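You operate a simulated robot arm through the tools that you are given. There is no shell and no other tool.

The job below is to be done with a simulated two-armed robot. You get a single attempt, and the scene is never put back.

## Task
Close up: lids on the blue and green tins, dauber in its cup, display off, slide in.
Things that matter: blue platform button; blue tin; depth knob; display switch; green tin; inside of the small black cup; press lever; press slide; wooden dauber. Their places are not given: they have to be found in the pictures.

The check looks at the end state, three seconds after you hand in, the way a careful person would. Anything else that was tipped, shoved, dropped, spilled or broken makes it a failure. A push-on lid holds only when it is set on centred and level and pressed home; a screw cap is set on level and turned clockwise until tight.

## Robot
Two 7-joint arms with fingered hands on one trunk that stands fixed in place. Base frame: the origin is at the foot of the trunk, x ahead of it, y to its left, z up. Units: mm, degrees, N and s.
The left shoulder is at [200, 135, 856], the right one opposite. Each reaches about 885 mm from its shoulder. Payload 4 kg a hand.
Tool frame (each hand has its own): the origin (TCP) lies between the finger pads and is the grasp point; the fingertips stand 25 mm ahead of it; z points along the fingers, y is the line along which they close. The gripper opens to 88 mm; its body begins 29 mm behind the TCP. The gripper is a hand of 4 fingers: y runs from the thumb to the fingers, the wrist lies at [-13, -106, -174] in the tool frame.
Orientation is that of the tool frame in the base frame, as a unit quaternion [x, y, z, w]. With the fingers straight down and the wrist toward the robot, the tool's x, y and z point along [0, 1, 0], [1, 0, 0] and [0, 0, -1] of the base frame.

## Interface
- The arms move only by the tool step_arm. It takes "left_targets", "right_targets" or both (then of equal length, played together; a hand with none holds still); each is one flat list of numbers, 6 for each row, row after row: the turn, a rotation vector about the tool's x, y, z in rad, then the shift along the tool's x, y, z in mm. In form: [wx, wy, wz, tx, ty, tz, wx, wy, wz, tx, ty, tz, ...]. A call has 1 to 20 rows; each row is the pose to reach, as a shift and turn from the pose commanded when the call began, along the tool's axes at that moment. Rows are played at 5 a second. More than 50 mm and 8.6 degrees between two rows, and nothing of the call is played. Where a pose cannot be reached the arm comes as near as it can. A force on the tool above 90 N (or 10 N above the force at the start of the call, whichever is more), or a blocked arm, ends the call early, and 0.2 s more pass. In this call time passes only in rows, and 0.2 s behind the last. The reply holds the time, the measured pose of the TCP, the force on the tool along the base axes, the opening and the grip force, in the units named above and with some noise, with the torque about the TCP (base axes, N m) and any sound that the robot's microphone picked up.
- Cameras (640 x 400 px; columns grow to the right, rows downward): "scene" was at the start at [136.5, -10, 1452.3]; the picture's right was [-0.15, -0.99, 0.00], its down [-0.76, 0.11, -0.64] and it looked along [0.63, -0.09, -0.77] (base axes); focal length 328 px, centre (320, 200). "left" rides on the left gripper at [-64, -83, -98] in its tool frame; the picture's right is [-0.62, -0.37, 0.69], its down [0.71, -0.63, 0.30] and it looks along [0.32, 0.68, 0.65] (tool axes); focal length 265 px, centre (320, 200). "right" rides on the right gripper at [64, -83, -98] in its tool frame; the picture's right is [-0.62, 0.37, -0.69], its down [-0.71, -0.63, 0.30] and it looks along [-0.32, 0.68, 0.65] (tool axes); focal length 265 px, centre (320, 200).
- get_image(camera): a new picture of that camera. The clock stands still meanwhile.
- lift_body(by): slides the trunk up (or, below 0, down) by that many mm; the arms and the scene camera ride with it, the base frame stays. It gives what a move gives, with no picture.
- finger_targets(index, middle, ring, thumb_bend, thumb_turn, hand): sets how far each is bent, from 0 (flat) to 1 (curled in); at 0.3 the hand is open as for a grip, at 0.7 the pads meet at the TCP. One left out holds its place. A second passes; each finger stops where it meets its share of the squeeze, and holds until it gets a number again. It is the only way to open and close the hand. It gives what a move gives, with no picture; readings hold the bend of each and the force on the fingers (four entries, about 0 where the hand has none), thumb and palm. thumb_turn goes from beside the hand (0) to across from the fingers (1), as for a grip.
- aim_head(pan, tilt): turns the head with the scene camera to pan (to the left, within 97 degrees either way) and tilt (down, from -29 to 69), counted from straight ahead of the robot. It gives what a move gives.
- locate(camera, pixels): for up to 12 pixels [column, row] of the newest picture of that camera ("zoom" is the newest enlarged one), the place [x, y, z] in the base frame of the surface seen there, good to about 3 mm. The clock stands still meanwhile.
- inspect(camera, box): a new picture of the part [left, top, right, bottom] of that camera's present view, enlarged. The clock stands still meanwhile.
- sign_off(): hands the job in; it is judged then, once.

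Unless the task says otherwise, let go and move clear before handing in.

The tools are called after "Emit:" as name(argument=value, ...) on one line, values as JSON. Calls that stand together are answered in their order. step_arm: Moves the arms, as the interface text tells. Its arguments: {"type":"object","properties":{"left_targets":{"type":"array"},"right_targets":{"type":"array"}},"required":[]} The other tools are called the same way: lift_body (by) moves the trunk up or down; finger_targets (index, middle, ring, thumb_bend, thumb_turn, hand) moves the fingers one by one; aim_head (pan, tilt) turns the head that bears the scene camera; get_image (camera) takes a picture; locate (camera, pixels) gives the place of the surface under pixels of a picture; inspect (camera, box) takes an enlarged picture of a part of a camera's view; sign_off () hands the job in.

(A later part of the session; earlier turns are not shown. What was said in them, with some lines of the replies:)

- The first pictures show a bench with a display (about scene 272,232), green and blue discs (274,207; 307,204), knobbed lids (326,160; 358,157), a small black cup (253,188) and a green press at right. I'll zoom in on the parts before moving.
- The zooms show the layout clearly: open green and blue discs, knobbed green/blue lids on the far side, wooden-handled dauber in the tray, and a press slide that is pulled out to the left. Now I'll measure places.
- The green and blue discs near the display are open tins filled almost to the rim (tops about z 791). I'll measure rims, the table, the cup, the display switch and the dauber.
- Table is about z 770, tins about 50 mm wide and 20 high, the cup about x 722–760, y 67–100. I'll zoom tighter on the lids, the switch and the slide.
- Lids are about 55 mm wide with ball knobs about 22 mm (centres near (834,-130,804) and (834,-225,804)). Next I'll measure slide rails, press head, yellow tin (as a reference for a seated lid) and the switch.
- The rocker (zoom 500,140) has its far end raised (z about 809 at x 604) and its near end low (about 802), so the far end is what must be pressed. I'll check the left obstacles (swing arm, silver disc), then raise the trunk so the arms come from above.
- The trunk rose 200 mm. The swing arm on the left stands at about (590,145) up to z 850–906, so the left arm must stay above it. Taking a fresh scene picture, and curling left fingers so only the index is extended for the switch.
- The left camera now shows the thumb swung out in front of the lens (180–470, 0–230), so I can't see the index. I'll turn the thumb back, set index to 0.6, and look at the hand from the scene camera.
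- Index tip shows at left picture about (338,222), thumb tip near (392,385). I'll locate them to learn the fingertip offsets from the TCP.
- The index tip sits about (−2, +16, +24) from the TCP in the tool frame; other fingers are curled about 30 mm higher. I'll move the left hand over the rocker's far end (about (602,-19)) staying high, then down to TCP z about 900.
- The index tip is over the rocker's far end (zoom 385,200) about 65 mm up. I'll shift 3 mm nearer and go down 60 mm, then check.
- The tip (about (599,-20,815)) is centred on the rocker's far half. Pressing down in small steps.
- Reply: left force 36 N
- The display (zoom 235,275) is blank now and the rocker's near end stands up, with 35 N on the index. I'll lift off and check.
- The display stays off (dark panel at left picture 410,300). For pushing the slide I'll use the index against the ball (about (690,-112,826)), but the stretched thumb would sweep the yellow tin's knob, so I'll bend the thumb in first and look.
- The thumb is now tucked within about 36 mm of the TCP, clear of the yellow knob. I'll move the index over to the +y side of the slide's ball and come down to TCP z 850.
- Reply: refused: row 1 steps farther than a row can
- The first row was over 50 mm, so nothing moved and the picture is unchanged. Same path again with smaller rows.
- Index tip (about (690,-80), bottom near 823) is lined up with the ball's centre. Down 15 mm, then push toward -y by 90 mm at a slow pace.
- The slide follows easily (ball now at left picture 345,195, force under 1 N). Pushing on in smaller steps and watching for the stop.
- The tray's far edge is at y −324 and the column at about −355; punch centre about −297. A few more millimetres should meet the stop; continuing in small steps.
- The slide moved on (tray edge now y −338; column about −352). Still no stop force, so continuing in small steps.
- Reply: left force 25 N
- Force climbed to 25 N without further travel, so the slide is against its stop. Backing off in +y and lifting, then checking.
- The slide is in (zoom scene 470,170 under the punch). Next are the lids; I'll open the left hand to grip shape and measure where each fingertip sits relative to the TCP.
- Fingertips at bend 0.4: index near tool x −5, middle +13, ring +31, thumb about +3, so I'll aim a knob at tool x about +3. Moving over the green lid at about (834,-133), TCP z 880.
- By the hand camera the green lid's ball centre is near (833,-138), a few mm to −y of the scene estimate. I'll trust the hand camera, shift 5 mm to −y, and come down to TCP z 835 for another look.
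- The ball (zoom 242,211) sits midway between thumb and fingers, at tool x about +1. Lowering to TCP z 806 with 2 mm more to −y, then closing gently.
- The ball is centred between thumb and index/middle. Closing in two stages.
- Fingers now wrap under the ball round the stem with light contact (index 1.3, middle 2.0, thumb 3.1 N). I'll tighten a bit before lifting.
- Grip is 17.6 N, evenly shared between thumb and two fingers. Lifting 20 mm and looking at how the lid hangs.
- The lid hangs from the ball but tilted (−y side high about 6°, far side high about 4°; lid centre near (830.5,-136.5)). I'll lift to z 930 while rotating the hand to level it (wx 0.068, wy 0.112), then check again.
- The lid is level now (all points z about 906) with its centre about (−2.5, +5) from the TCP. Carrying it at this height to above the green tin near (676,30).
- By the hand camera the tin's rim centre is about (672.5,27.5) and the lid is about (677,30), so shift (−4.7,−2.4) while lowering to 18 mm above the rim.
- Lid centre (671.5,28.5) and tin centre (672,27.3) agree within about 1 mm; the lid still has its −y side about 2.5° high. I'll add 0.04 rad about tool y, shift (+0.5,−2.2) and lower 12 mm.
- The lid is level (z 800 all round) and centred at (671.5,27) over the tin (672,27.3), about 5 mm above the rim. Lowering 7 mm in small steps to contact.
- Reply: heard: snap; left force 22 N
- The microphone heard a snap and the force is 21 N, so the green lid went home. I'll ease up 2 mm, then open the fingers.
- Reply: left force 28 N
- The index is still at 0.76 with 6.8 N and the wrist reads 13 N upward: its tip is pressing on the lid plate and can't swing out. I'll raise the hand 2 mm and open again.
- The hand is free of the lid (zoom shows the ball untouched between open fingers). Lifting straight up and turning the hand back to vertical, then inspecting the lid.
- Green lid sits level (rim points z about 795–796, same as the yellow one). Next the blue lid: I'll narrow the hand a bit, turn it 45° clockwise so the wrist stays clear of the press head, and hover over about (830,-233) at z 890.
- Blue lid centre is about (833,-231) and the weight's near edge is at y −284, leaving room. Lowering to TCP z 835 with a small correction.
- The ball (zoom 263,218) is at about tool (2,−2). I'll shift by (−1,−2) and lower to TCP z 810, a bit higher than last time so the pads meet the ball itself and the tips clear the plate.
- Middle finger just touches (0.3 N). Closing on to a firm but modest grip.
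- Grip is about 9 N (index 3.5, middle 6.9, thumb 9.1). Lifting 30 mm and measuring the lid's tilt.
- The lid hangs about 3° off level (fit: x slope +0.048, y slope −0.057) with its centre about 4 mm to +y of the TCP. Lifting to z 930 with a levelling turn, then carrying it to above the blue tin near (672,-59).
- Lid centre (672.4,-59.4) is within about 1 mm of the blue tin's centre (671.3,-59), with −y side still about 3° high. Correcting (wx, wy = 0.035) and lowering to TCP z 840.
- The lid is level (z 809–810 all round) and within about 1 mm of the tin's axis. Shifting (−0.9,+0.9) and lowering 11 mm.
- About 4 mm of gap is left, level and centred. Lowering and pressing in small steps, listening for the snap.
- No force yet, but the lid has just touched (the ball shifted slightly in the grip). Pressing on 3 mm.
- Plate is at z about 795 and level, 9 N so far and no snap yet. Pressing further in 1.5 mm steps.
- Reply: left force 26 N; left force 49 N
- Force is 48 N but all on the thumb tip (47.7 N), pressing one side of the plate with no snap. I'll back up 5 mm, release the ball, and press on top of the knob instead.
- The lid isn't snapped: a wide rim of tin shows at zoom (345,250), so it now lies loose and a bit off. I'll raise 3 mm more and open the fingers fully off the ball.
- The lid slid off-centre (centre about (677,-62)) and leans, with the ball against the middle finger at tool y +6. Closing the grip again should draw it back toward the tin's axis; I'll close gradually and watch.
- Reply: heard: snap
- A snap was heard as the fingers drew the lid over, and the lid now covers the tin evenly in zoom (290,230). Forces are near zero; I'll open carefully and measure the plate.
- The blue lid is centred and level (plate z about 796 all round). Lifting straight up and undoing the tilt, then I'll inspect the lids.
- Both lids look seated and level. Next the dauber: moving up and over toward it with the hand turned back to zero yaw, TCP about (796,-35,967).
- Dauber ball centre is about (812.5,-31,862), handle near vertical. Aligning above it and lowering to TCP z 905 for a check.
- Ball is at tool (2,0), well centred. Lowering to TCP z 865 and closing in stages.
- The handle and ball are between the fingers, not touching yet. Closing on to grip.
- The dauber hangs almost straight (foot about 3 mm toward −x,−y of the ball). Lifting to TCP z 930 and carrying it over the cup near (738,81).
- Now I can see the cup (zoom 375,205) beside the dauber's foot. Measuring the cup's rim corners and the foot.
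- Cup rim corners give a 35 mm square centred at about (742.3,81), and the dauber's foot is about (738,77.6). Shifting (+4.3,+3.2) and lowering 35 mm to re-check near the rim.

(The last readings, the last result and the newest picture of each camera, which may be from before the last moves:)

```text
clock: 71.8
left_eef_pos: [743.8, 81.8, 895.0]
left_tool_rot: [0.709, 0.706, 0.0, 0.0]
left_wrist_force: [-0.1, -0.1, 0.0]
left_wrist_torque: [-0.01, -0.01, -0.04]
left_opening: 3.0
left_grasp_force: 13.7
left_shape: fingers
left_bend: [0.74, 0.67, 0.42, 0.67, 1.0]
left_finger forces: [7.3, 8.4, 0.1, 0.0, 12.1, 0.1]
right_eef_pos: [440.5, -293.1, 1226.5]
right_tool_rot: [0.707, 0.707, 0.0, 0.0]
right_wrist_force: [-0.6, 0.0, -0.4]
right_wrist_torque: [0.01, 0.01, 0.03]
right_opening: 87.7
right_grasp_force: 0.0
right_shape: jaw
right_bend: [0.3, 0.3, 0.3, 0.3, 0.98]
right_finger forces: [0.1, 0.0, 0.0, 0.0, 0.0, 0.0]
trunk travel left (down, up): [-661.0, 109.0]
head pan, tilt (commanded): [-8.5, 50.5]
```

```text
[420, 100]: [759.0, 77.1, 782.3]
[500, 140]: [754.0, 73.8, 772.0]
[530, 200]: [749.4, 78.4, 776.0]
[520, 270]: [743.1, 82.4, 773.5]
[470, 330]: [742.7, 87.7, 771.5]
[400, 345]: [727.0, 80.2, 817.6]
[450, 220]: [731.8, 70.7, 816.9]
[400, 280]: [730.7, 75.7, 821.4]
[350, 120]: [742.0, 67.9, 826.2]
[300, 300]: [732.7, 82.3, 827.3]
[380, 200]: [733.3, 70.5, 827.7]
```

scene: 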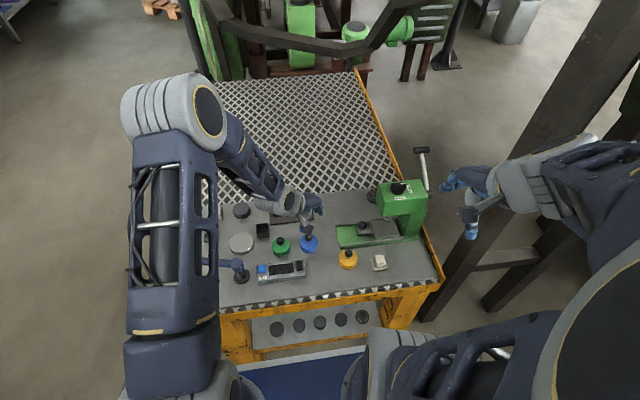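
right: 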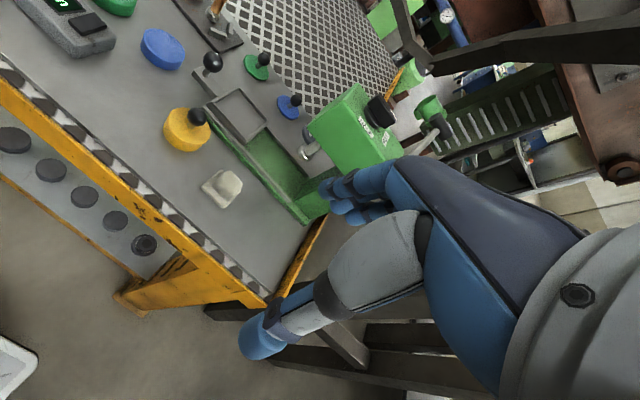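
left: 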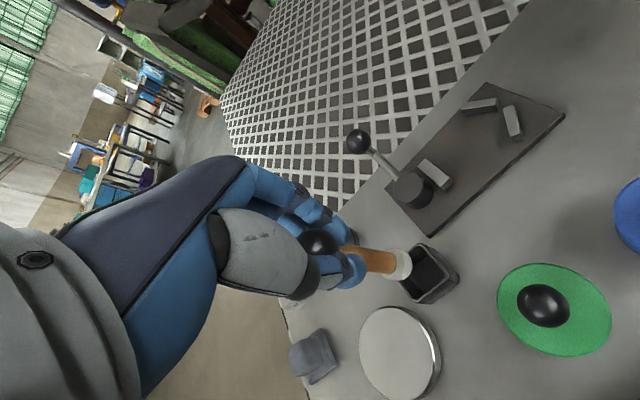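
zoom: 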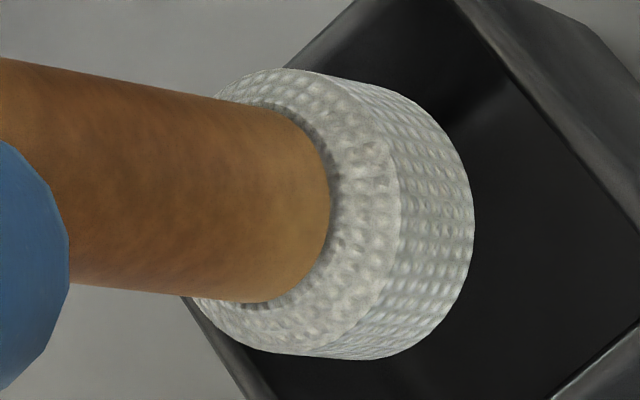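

The foot's bottom is roughly z 808–815, with the foot a few mm short of the cup's centre. I'll shift (+1.5,+2), lower 8 mm and check both views again.

Emit:
step_arm(left_targets=[0, 0, 0, 2, 1.5, 4, 0, 0, 0, 2, 1.5, 8])

Emit:
inspect(camera="left", box=[350, 215, 440, 305])

Emit:
inspect(camera="scene", box=[245, 205, 285, 245])

```text
clock: 72.4
left_eef_pos: [744.4, 83.8, 888.5]
left_tool_rot: [0.708, 0.706, 0.0, 0.0]
left_wrist_force: [-0.6, 0.7, -0.1]
left_wrist_torque: [-0.04, -0.01, 0.01]
left_opening: 2.7
left_grasp_force: 13.7
left_shape: fingers
left_bend: [0.74, 0.67, 0.42, 0.67, 1.0]
left_finger forces: [7.3, 8.5, 0.2, 0.0, 12.0, 0.0]
right_eef_pos: [439.4, -294.5, 1226.4]
right_tool_rot: [0.707, 0.707, 0.0, 0.0]
right_wrist_force: [0.9, -0.2, -0.4]
right_wrist_torque: [0.0, 0.0, 0.01]
right_opening: 87.8
right_grasp_force: 0.0
right_shape: jaw
right_bend: [0.3, 0.3, 0.3, 0.3, 0.98]
right_finger forces: [0.0, 0.1, 0.0, 0.0, 0.1, 0.0]
trunk travel left (down, up): [-661.0, 109.0]
head pan, tilt (commanded): [-8.5, 50.5]
```

```text
4.44 times, centred on (395, 260) of left
```

zoom: 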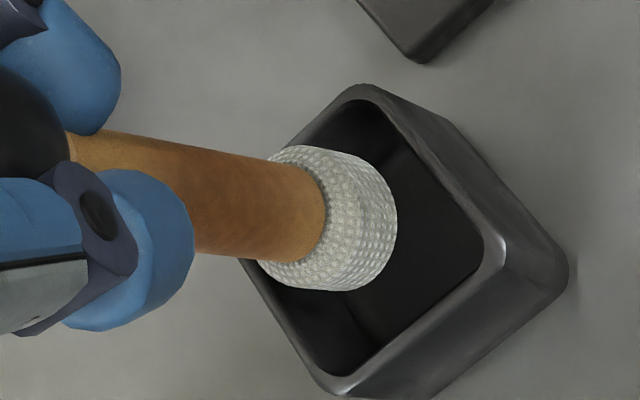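

```text
10.00 times, centred on (265, 225) of scene
```

zoom: 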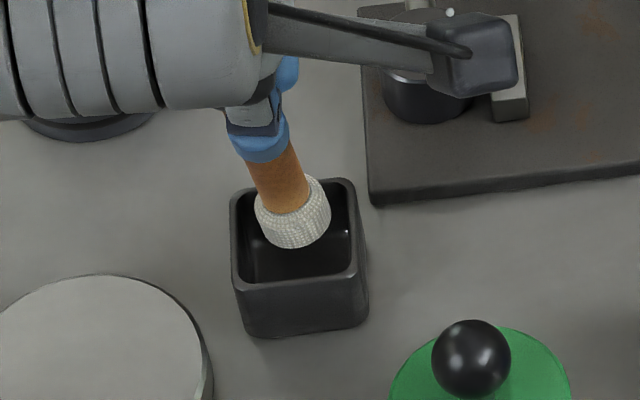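

Both views now agree the foot is within about 1–2 mm of the cup's centre, with its bottom near z 805. Lowering 12 mm into the cup and checking force and view.

Emit:
step_arm(left_targets=[0, 0, 0, 0.7, 0, 4, 0, 0, 0, 0.7, 0, 8, 0, 0, 0, 0.7, 0, 12])

Emit:
inspect(camera="left", box=[350, 215, 440, 305])

Emit:
inspect(camera="scene", box=[245, 205, 285, 245])

```text
clock: 73.2
left_eef_pos: [745.3, 84.7, 877.0]
left_tool_rot: [0.708, 0.706, 0.0, 0.0]
left_wrist_force: [-1.4, 0.7, -0.4]
left_wrist_torque: [-0.01, -0.02, 0.0]
left_opening: 2.7
left_grasp_force: 14.0
left_shape: fingers
left_bend: [0.74, 0.67, 0.42, 0.67, 1.0]
left_finger forces: [7.1, 8.5, 0.0, 0.0, 12.1, 0.1]
right_eef_pos: [439.6, -294.0, 1226.3]
right_tool_rot: [0.707, 0.707, -0.001, 0.0]
right_wrist_force: [-0.7, 0.1, -0.7]
right_wrist_torque: [-0.02, 0.04, -0.01]
right_opening: 87.7
right_grasp_force: 0.0
right_shape: jaw
right_bend: [0.3, 0.3, 0.3, 0.3, 0.98]
right_finger forces: [0.0, 0.0, 0.0, 0.1, 0.0, 0.1]
trunk travel left (down, up): [-661.0, 109.0]
head pan, tilt (commanded): [-8.5, 50.5]
```

```text
4.44 times, centred on (395, 260) of left
```

zoom: 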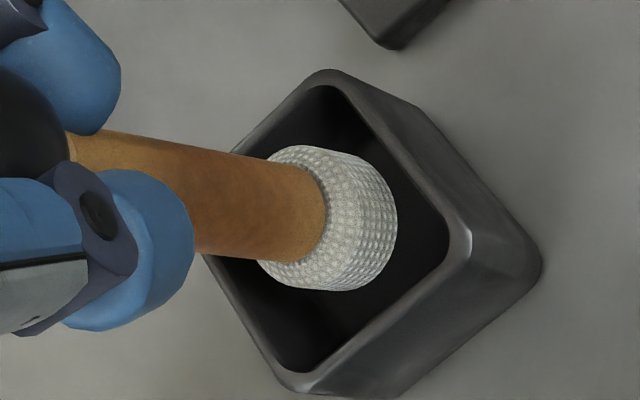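

```text
10.00 times, centred on (265, 225) of scene
```

zoom: 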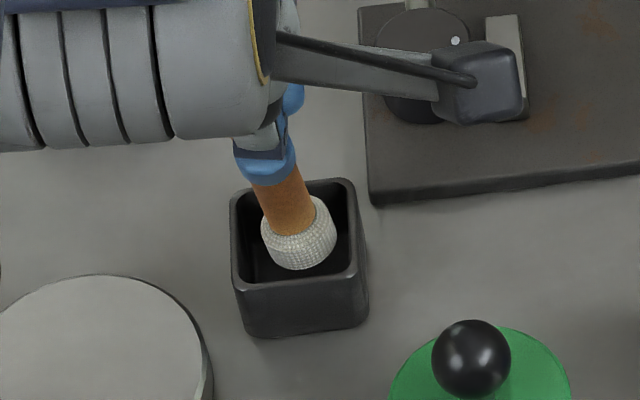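

The foot is now inside the rim with clearance on the visible sides and no side force. Lowering 10 mm more.

Emit:
step_arm(left_targets=[0, 0, 0, 0, 0, 4, 0, 0, 0, 0, 0, 7, 0, 0, 0, 0, 0, 10])

Emit:
inspect(camera="left", box=[350, 215, 440, 305])

Emit:
inspect(camera="scene", box=[245, 205, 285, 245])

```text
clock: 74.0
left_eef_pos: [744.7, 85.2, 865.6]
left_tool_rot: [0.709, 0.705, -0.001, 0.0]
left_wrist_force: [0.4, -0.3, -0.7]
left_wrist_torque: [0.02, -0.01, -0.01]
left_opening: 2.6
left_grasp_force: 14.6
left_shape: fingers
left_bend: [0.74, 0.72, 0.42, 0.67, 1.0]
left_finger forces: [7.2, 8.5, 0.0, 0.0, 12.1, 0.0]
right_eef_pos: [440.0, -294.0, 1226.1]
right_tool_rot: [0.707, 0.707, 0.0, 0.0]
right_wrist_force: [0.2, 0.1, -0.2]
right_wrist_torque: [-0.02, 0.0, 0.01]
right_opening: 87.4
right_grasp_force: 0.1
right_shape: jaw
right_bend: [0.3, 0.3, 0.3, 0.3, 0.98]
right_finger forces: [0.0, 0.1, 0.0, 0.1, 0.0, 0.0]
trunk travel left (down, up): [-661.0, 109.0]
head pan, tilt (commanded): [-8.5, 50.5]
```

```text
4.44 times, centred on (395, 260) of left
```

zoom: 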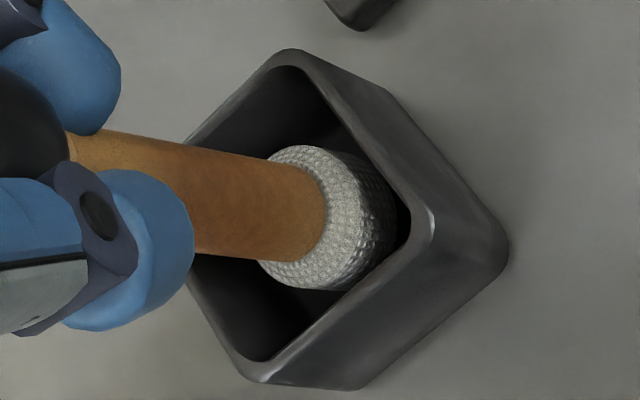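

```text
10.00 times, centred on (265, 225) of scene
```

zoom: 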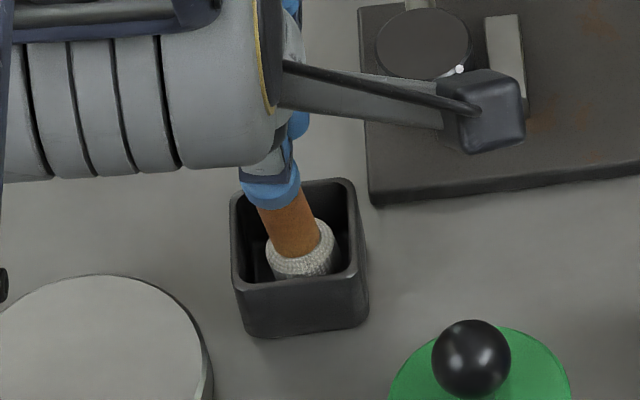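

The foot is well inside the cup, no contact force. Lowering in 3 mm steps until it meets the floor.

Emit:
step_arm(left_targets=[0, 0, 0, 0, 0, 3, 0, 0, 0, 0, 0, 5])

Emit:
step_arm(left_targets=[0, 0, 0, 0, 0, 1.5, 0, 0, 0, 0, 0, 3])

Emit:
inspect(camera="left", box=[350, 215, 440, 305])

Emit:
inspect(camera="scene", box=[245, 205, 285, 245])

```text
clock: 74.6
left_eef_pos: [744.2, 84.5, 861.2]
left_tool_rot: [0.709, 0.706, 0.0, 0.0]
left_wrist_force: [-0.3, 0.1, -0.5]
left_wrist_torque: [0.01, 0.0, -0.01]
left_opening: 3.1
left_grasp_force: 14.4
left_shape: fingers
left_bend: [0.74, 0.72, 0.42, 0.67, 1.0]
left_finger forces: [7.2, 8.5, 0.0, 0.0, 12.1, 0.1]
right_eef_pos: [438.8, -292.8, 1226.7]
right_tool_rot: [0.707, 0.707, 0.0, 0.0]
right_wrist_force: [0.1, -0.1, 0.0]
right_wrist_torque: [0.03, -0.02, 0.04]
right_opening: 87.4
right_grasp_force: 0.1
right_shape: jaw
right_bend: [0.3, 0.3, 0.3, 0.3, 0.98]
right_finger forces: [0.0, 0.1, 0.1, 0.0, 0.0, 0.1]
trunk travel left (down, up): [-661.0, 109.0]
head pan, tilt (commanded): [-8.5, 50.5]
```

```text
clock: 75.2
left_eef_pos: [744.9, 83.7, 858.5]
left_tool_rot: [0.708, 0.706, 0.001, 0.001]
left_wrist_force: [-0.4, -0.4, 4.0]
left_wrist_torque: [0.02, 0.04, -0.03]
left_opening: 2.6
left_grasp_force: 14.7
left_shape: fingers
left_bend: [0.74, 0.72, 0.42, 0.67, 1.0]
left_finger forces: [7.5, 8.7, 0.1, 0.0, 13.0, 0.0]
right_eef_pos: [439.4, -293.2, 1224.4]
right_tool_rot: [0.707, 0.708, 0.0, 0.0]
right_wrist_force: [-0.5, -0.4, 0.5]
right_wrist_torque: [0.0, 0.0, 0.0]
right_opening: 87.6
right_grasp_force: 0.0
right_shape: jaw
right_bend: [0.3, 0.3, 0.3, 0.3, 0.98]
right_finger forces: [0.0, 0.1, 0.0, 0.0, 0.1, 0.0]
trunk travel left (down, up): [-661.0, 109.0]
head pan, tilt (commanded): [-8.5, 50.5]
```

```text
4.44 times, centred on (395, 260) of left
```

zoom: 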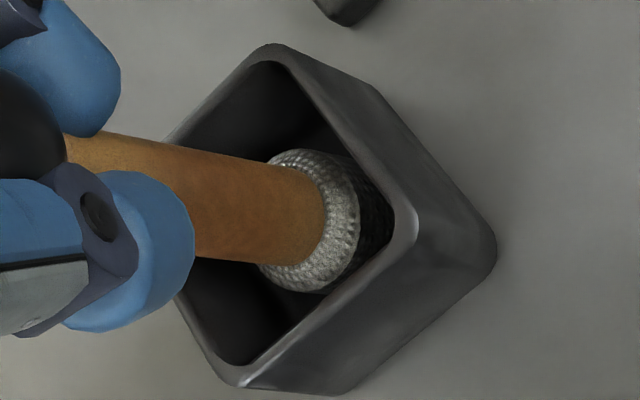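

```text
10.00 times, centred on (265, 225) of scene
```

zoom: 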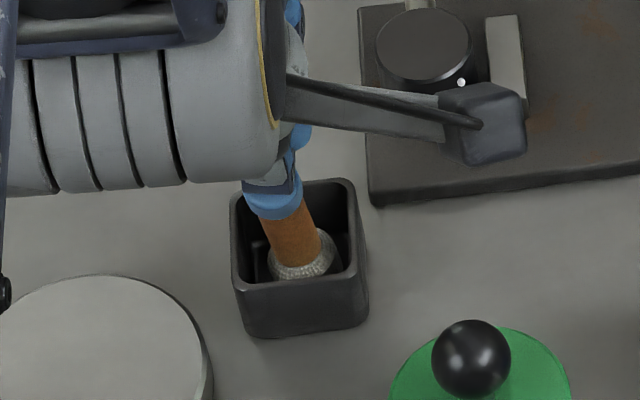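

Floor contact (4 N up). Releasing gradually.

Emit:
finger_targets(hand="left", index=0.66, middle=0.66, thumb_bend=0.64)

Emit:
finger_targets(hand="left", index=0.55, middle=0.55, thumb_bend=0.55)

Emit:
inspect(camera="left", box=[240, 140, 460, 330])

```text
clock: 76.2
left_eef_pos: [745.8, 83.4, 859.0]
left_tool_rot: [0.709, 0.706, 0.001, 0.0]
left_wrist_force: [0.2, -0.9, 0.2]
left_wrist_torque: [0.04, -0.03, -0.02]
left_opening: 9.8
left_grasp_force: 1.0
left_shape: fingers
left_bend: [0.66, 0.66, 0.42, 0.63, 1.0]
left_finger forces: [0.0, 0.6, 0.0, 0.0, 0.5, 0.0]
right_eef_pos: [438.5, -292.6, 1226.1]
right_tool_rot: [0.707, 0.707, 0.001, 0.0]
right_wrist_force: [-0.5, -0.6, -0.2]
right_wrist_torque: [0.0, -0.01, -0.02]
right_opening: 87.6
right_grasp_force: 0.1
right_shape: jaw
right_bend: [0.3, 0.3, 0.3, 0.3, 0.98]
right_finger forces: [0.0, 0.0, 0.0, 0.0, 0.1, 0.0]
trunk travel left (down, up): [-661.0, 109.0]
head pan, tilt (commanded): [-8.5, 50.5]
```

```text
clock: 77.2
left_eef_pos: [744.8, 83.8, 859.0]
left_tool_rot: [0.708, 0.706, 0.001, 0.0]
left_wrist_force: [0.4, 0.3, -0.2]
left_wrist_torque: [-0.03, -0.01, -0.02]
left_opening: 30.1
left_grasp_force: 0.1
left_shape: fingers
left_bend: [0.55, 0.55, 0.42, 0.55, 1.0]
left_finger forces: [0.0, 0.0, 0.0, 0.1, 0.0, 0.0]
right_eef_pos: [439.1, -294.4, 1225.8]
right_tool_rot: [0.707, 0.707, 0.0, 0.0]
right_wrist_force: [0.1, -0.4, -0.9]
right_wrist_torque: [-0.01, 0.0, 0.05]
right_opening: 87.5
right_grasp_force: 0.2
right_shape: jaw
right_bend: [0.3, 0.3, 0.3, 0.3, 0.98]
right_finger forces: [0.1, 0.0, 0.0, 0.0, 0.0, 0.0]
trunk travel left (down, up): [-661.0, 109.0]
head pan, tilt (commanded): [-8.5, 50.5]
```

```text
2.11 times, centred on (350, 235) of left
```

zoom: 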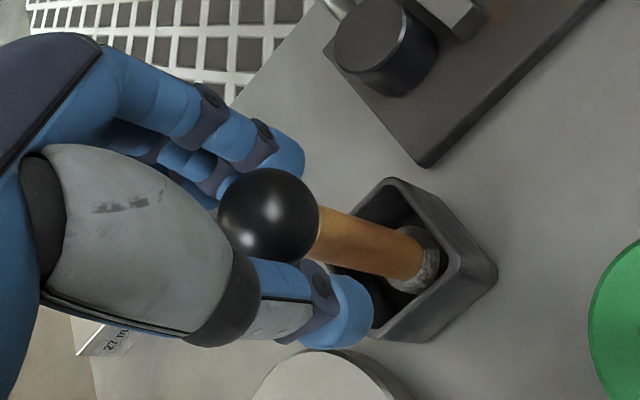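

The dauber stands free in the cup (zoom 370,250). Opening fully and lifting straight up.

Emit:
finger_targets(hand="left", index=0.4, middle=0.4, ring=0.4, thumb_bend=0.4)

Emit:
inspect(camera="left", box=[240, 140, 460, 330])

Emit:
step_arm(left_targets=[0, 0, 0, 0, 0, -15, 0, 0, 0, 0, 0, -35, 0, 0, 0, 0, 0, -65, 0, 0, 0, 0, 0, -100, 0, 0, 0, 0, 0, -140])

Emit:
get_image(camera="left")

Emit:
inspect(camera="left", box=[330, 200, 640, 400])

```text
clock: 78.2
left_eef_pos: [745.5, 84.0, 858.9]
left_tool_rot: [0.708, 0.706, 0.0, -0.001]
left_wrist_force: [-0.3, -0.2, 0.6]
left_wrist_torque: [-0.01, 0.01, -0.01]
left_opening: 62.8
left_grasp_force: 0.0
left_shape: fingers
left_bend: [0.4, 0.4, 0.4, 0.4, 0.99]
left_finger forces: [0.0, 0.0, 0.0, 0.1, 0.0, 0.1]
right_eef_pos: [440.6, -293.2, 1225.8]
right_tool_rot: [0.707, 0.707, 0.0, 0.0]
right_wrist_force: [-0.7, 0.0, 0.2]
right_wrist_torque: [0.01, -0.01, -0.01]
right_opening: 87.8
right_grasp_force: 0.1
right_shape: jaw
right_bend: [0.3, 0.3, 0.3, 0.3, 0.98]
right_finger forces: [0.0, 0.0, 0.0, 0.1, 0.0, 0.0]
trunk travel left (down, up): [-661.0, 109.0]
head pan, tilt (commanded): [-8.5, 50.5]
```

```text
2.11 times, centred on (350, 235) of left
```

zoom: 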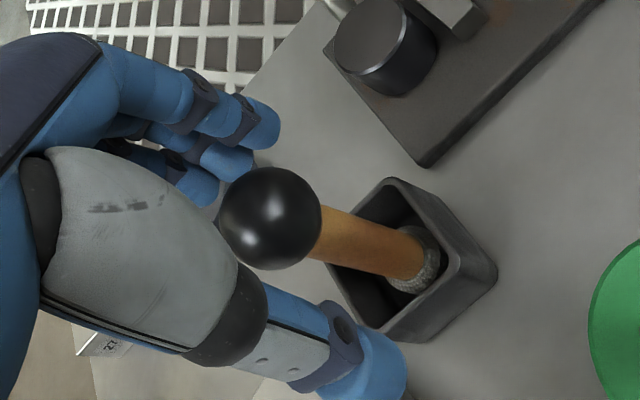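

```text
clock: 79.4
left_eef_pos: [747.6, 83.7, 997.6]
left_tool_rot: [0.708, 0.706, -0.002, 0.0]
left_wrist_force: [0.3, 0.5, 0.1]
left_wrist_torque: [0.01, 0.01, -0.02]
left_opening: 63.0
left_grasp_force: 0.0
left_shape: fingers
left_bend: [0.4, 0.4, 0.4, 0.4, 0.99]
left_finger forces: [0.0, 0.0, 0.0, 0.0, 0.0, 0.0]
right_eef_pos: [440.3, -293.3, 1226.5]
right_tool_rot: [0.707, 0.707, 0.0, -0.001]
right_wrist_force: [-0.1, -0.7, 1.0]
right_wrist_torque: [0.0, 0.05, 0.01]
right_opening: 87.6
right_grasp_force: 0.1
right_shape: jaw
right_bend: [0.3, 0.3, 0.3, 0.3, 0.98]
right_finger forces: [0.0, 0.0, 0.0, 0.0, 0.0, 0.1]
trunk travel left (down, up): [-661.0, 109.0]
head pan, tilt (commanded): [-8.5, 50.5]
```

```text
taken
```

left: 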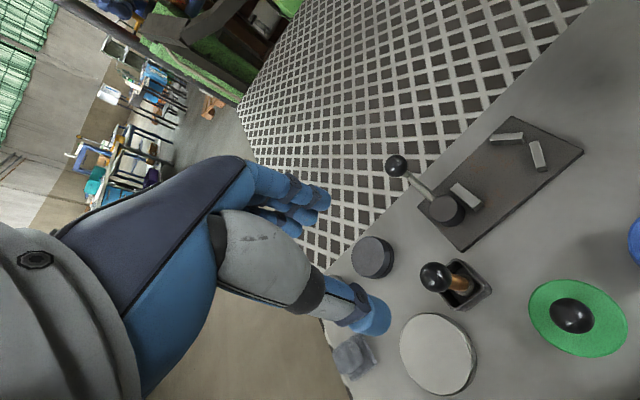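

```text
2.00 times, centred on (485, 300) of left
```

zoom: 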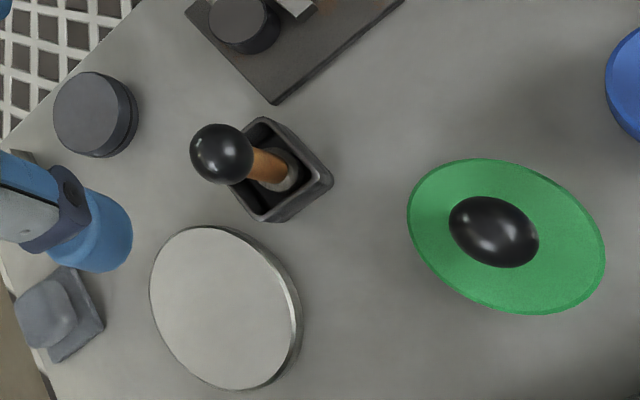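

The dauber stands in the cup. Moving the left hand up and back to where it started, then checking the whole bench.

Emit:
step_arm(left_targets=[0, 0, 0, 0, 0, -40, 0, 0, 0, 0, 0, -80, 0, 0, 0, 0, -10, -120, 0, 0, 0, 6, -40, -150, 0, 0, 0, 13, -75, -180, 0, 0, 0, 20, -110, -210, 0, 0, 0, 28, -145, -235, 0, 0, 0, 36, -185, -255, 0, 0, 0, 44, -220, -255, 0, 0, 0, 52, -255, -255, 0, 0, 0, 59, -281, -255])

Emit:
get_image(camera="scene")

Emit:
inspect(camera="scene", box=[190, 180, 350, 300])

Emit:
inspect(camera="scene", box=[320, 170, 450, 290])

Emit:
inspect(camera="scene", box=[265, 220, 370, 285])

```text
clock: 81.8
left_eef_pos: [465.4, 144.6, 1254.0]
left_tool_rot: [0.708, 0.706, 0.0, 0.0]
left_wrist_force: [0.2, -0.3, -0.6]
left_wrist_torque: [-0.02, 0.01, -0.01]
left_opening: 63.1
left_grasp_force: 0.0
left_shape: fingers
left_bend: [0.4, 0.4, 0.4, 0.4, 0.99]
left_finger forces: [0.1, 0.1, 0.0, 0.0, 0.0, 0.0]
right_eef_pos: [440.4, -293.5, 1225.8]
right_tool_rot: [0.708, 0.706, 0.001, -0.001]
right_wrist_force: [-0.6, -0.5, -0.2]
right_wrist_torque: [0.01, 0.03, 0.0]
right_opening: 87.6
right_grasp_force: 0.1
right_shape: jaw
right_bend: [0.3, 0.3, 0.3, 0.3, 0.98]
right_finger forces: [0.0, 0.0, 0.0, 0.0, 0.0, 0.1]
trunk travel left (down, up): [-661.0, 109.0]
head pan, tilt (commanded): [-8.5, 50.5]
```

```text
taken
```

scene: 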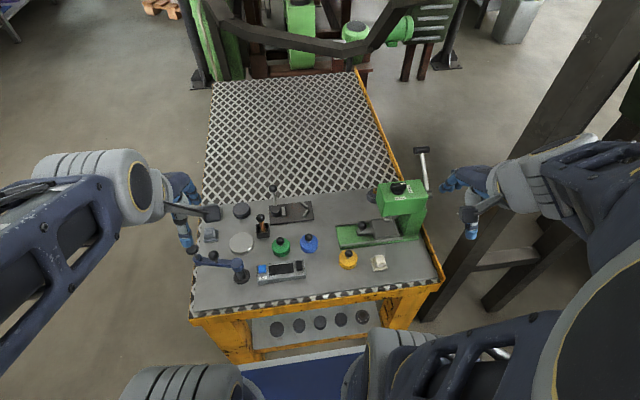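

```text
3.33 times, centred on (270, 240) of scene
```

zoom: 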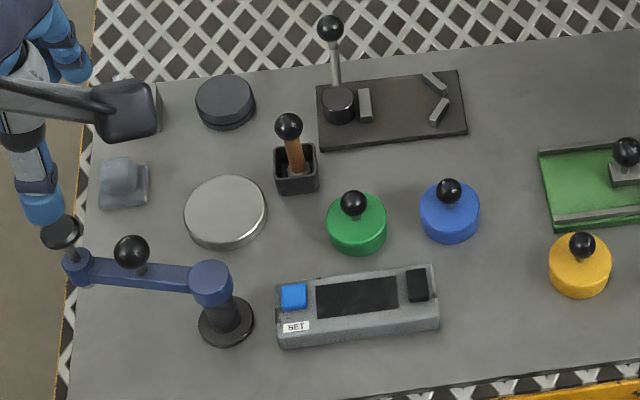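

```text
3.33 times, centred on (385, 230) of scene
```

zoom: 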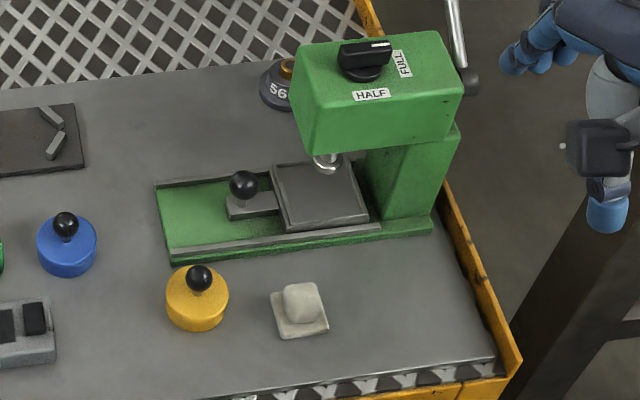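

```text
6.10 times, centred on (318, 252) of scene
```

zoom: 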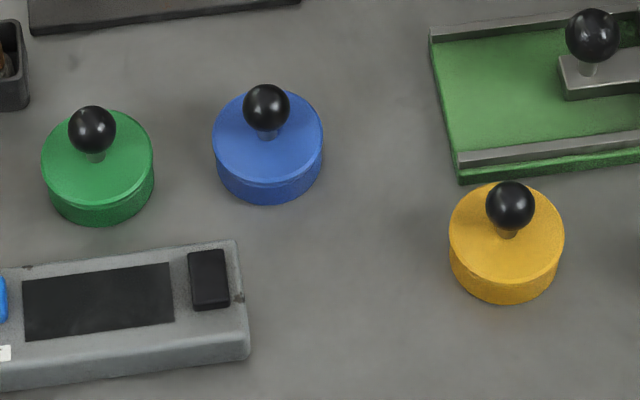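

Everything looks in place. Zooming close on each lid and on the slide's inner end to verify.

Emit:
inspect(camera="scene", box=[295, 230, 325, 258])

Emit:
locate(camera="zoom", pixels=[[230, 130], [270, 190], [320, 215], [370, 195], [400, 150], [390, 110], [240, 100], [330, 110], [300, 170], [250, 250], [310, 270], [390, 240]])

Emit:
inspect(camera="scene", box=[267, 230, 297, 258])

Emit:
inspect(camera="scene", box=[333, 245, 363, 273])

Emit:
inspect(camera="scene", box=[345, 205, 425, 255])

Emit:
locate(camera="zoom", pixels=[[145, 115], [140, 165], [250, 180], [250, 110], [400, 165], [370, 100], [500, 210], [440, 170], [300, 95], [420, 155]])

```text
14.29 times, centred on (310, 244) of scene
```

zoom: 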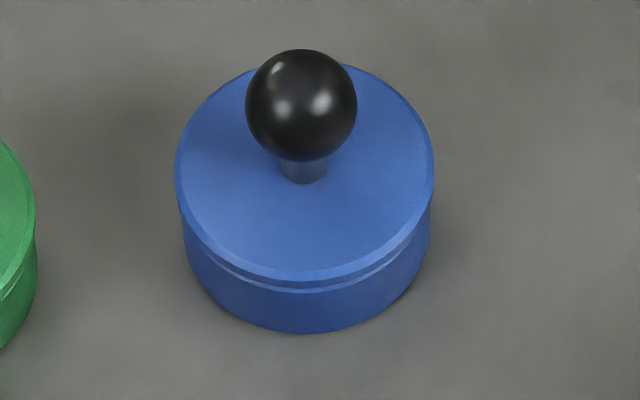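

```text
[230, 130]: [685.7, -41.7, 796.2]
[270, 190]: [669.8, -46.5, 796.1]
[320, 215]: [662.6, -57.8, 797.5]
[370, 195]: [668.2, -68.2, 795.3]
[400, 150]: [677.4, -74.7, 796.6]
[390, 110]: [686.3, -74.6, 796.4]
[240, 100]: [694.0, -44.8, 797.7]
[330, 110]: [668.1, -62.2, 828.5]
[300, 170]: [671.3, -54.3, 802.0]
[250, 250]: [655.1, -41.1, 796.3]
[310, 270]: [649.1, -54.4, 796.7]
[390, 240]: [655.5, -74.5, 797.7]
```

```text
14.29 times, centred on (282, 244) of scene
```

zoom: 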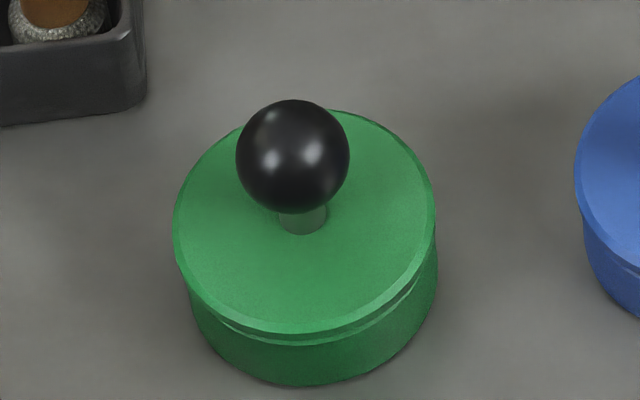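

```text
14.29 times, centred on (348, 259) of scene
```

zoom: 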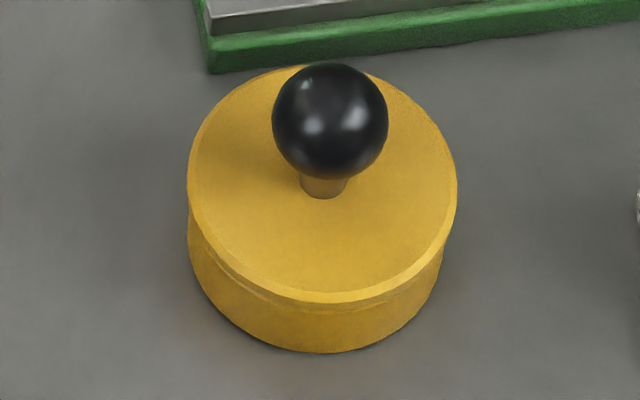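

```text
8.00 times, centred on (385, 230) of scene
```

zoom: 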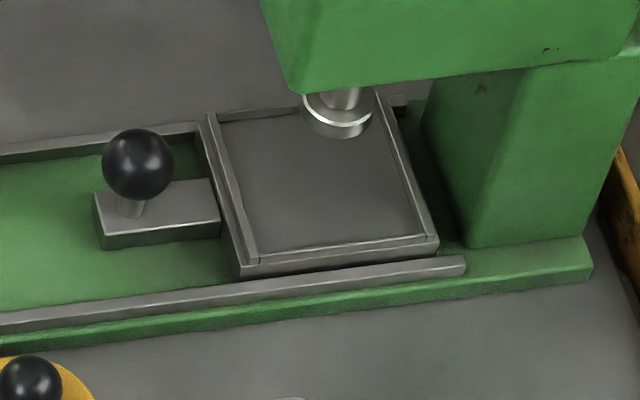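

```text
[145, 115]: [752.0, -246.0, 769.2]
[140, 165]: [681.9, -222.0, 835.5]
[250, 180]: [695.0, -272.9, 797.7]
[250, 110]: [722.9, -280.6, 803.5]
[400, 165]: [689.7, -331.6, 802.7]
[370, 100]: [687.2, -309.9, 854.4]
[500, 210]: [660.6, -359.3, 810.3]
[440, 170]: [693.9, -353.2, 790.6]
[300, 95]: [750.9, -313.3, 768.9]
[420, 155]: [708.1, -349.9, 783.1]
```

Emit:
inspect(camera="scene", box=[272, 242, 294, 256])

Emit:
inspect(camera="scene", box=[299, 240, 321, 254])

Emit:
inspect(camera="scene", box=[337, 256, 359, 270])

Emit:
get_image(camera="right")

```text
16.00 times, centred on (283, 249) of scene
```

zoom: 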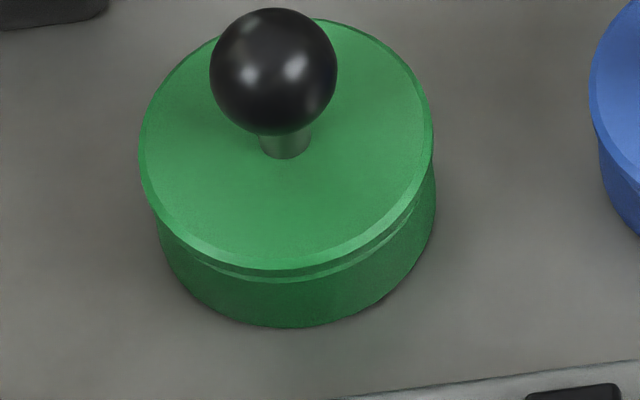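

```text
16.00 times, centred on (310, 247) of scene
```

zoom: 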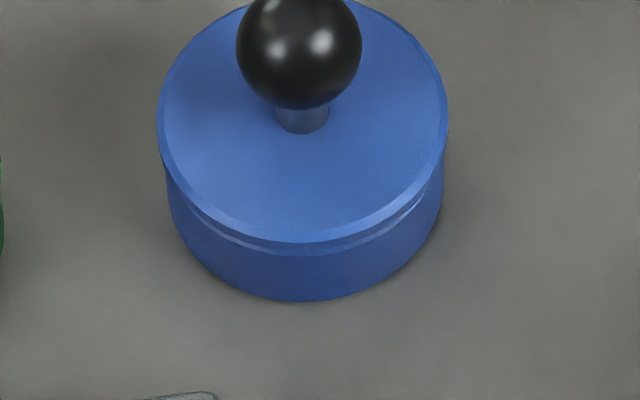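

```text
16.00 times, centred on (348, 263) of scene
```

zoom: 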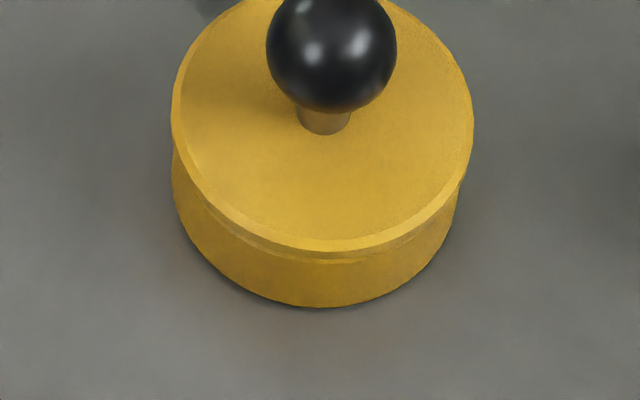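

```text
taken
```

right: 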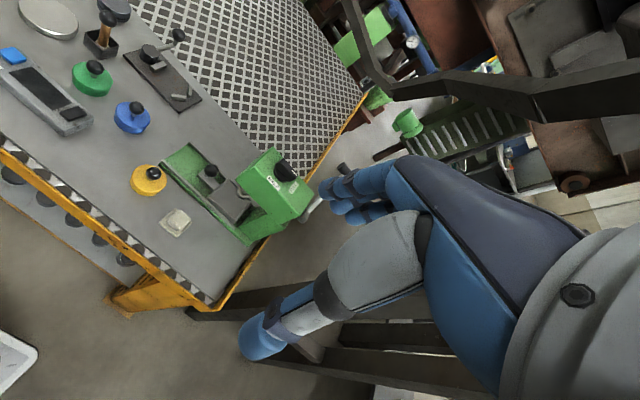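

Emit:
inspect(camera="scene", box=[267, 230, 297, 258])

Emit:
locate(camera="zoom", pixels=[[220, 170], [230, 250], [260, 290], [310, 310], [360, 300], [400, 260], [415, 210], [390, 160], [350, 140], [210, 220], [340, 260], [290, 270]])

Emit:
inspect(camera="scene", box=[333, 245, 363, 273])

Emit:
locate(camera="zoom", pixels=[[230, 130], [220, 200], [250, 240], [300, 270], [350, 275], [400, 250], [430, 200], [420, 140], [270, 100], [340, 230], [390, 120], [300, 220]])

Emit:
inspect(camera="scene", box=[295, 230, 325, 258])

Emit:
locate(camera="zoom", pixels=[[215, 130], [200, 180], [230, 230], [270, 255], [320, 262], [370, 245], [410, 200], [415, 150], [390, 110], [330, 220], [370, 150], [250, 190]])

```text
14.29 times, centred on (282, 244) of scene
```

zoom: 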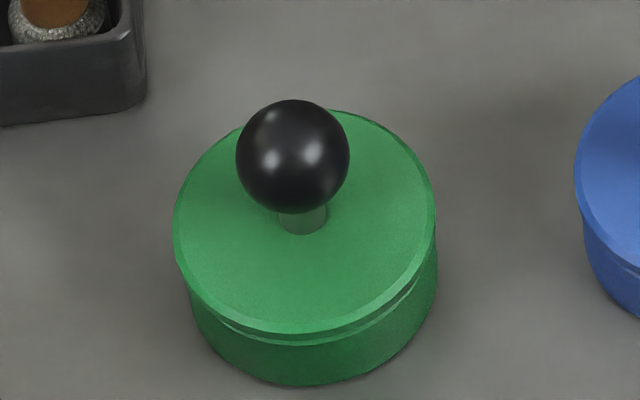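

```text
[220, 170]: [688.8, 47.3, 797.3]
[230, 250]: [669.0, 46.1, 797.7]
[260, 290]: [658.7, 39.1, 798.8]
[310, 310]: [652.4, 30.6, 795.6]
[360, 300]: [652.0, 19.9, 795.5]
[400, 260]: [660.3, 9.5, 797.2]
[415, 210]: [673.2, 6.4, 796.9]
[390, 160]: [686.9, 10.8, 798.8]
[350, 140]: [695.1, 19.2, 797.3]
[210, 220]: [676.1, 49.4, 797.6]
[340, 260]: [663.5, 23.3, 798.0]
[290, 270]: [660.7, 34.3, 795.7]
```

```text
14.29 times, centred on (348, 259) of scene
```

zoom: 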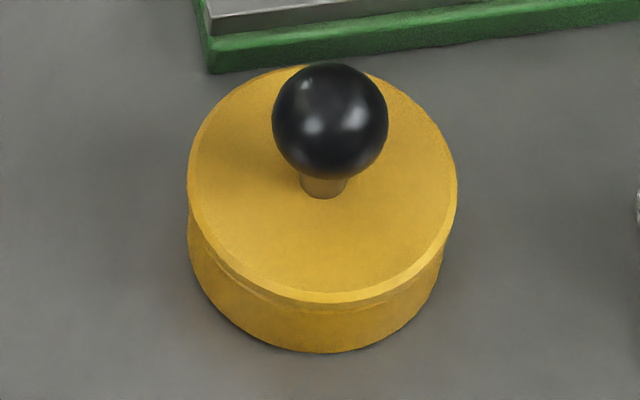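

```text
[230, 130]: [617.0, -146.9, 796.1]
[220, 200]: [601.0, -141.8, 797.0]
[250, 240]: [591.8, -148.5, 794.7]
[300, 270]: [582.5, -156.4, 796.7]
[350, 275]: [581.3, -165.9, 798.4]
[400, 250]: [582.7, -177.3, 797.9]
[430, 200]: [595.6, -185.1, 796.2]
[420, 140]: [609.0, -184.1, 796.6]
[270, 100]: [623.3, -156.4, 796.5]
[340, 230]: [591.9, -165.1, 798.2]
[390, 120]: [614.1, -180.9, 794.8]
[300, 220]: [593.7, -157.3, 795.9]
```

```text
14.29 times, centred on (310, 244) of scene
```

zoom: 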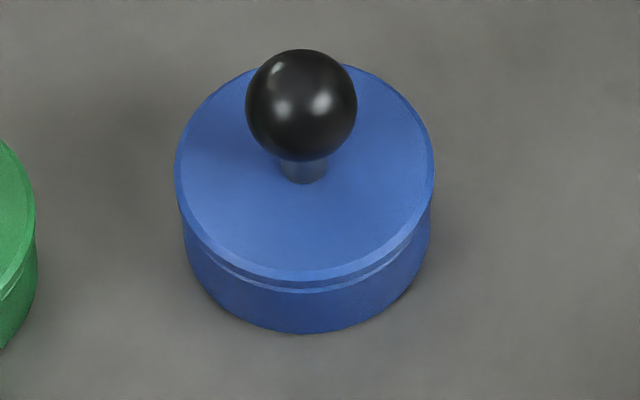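

```text
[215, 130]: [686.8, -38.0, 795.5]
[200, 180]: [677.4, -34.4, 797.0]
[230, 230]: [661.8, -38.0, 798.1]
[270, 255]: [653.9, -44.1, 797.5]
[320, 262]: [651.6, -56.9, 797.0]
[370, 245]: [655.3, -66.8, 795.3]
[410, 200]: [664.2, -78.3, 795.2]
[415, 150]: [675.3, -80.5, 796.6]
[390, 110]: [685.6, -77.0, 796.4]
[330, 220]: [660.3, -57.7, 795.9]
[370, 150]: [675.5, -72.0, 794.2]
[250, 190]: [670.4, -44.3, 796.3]
```

All three lid tops read z 796–797 and level (blue and green match the yellow reference). The display is dark, the dauber stands in its cup, and the slide ball moved from y −112 to −222 and is at its stop. The hands are clear, so I'm handing in.

Emit:
sign_off()

```text
The job is handed in.
```

I finished the close-up and handed it in. Nothing else on the bench looked tipped or knocked over in the last pictures.

- **Lids:** The blue and green lids are both on. Each snapped and sits level at the same height as the yellow tin's lid. The blue lid slipped off-centre on the first press, then snapped home when I regripped it.
- **Dauber:** It is standing in the small black cup.
- **Display:** It is off. I pressed the raised end of the black switch and did not touch the blue SET button.
- **Slide:** It is pushed in as far as it goes, about 110 mm, under the press.

Both hands are empty and clear of the bench. The trunk is still 200 mm higher than at the start.
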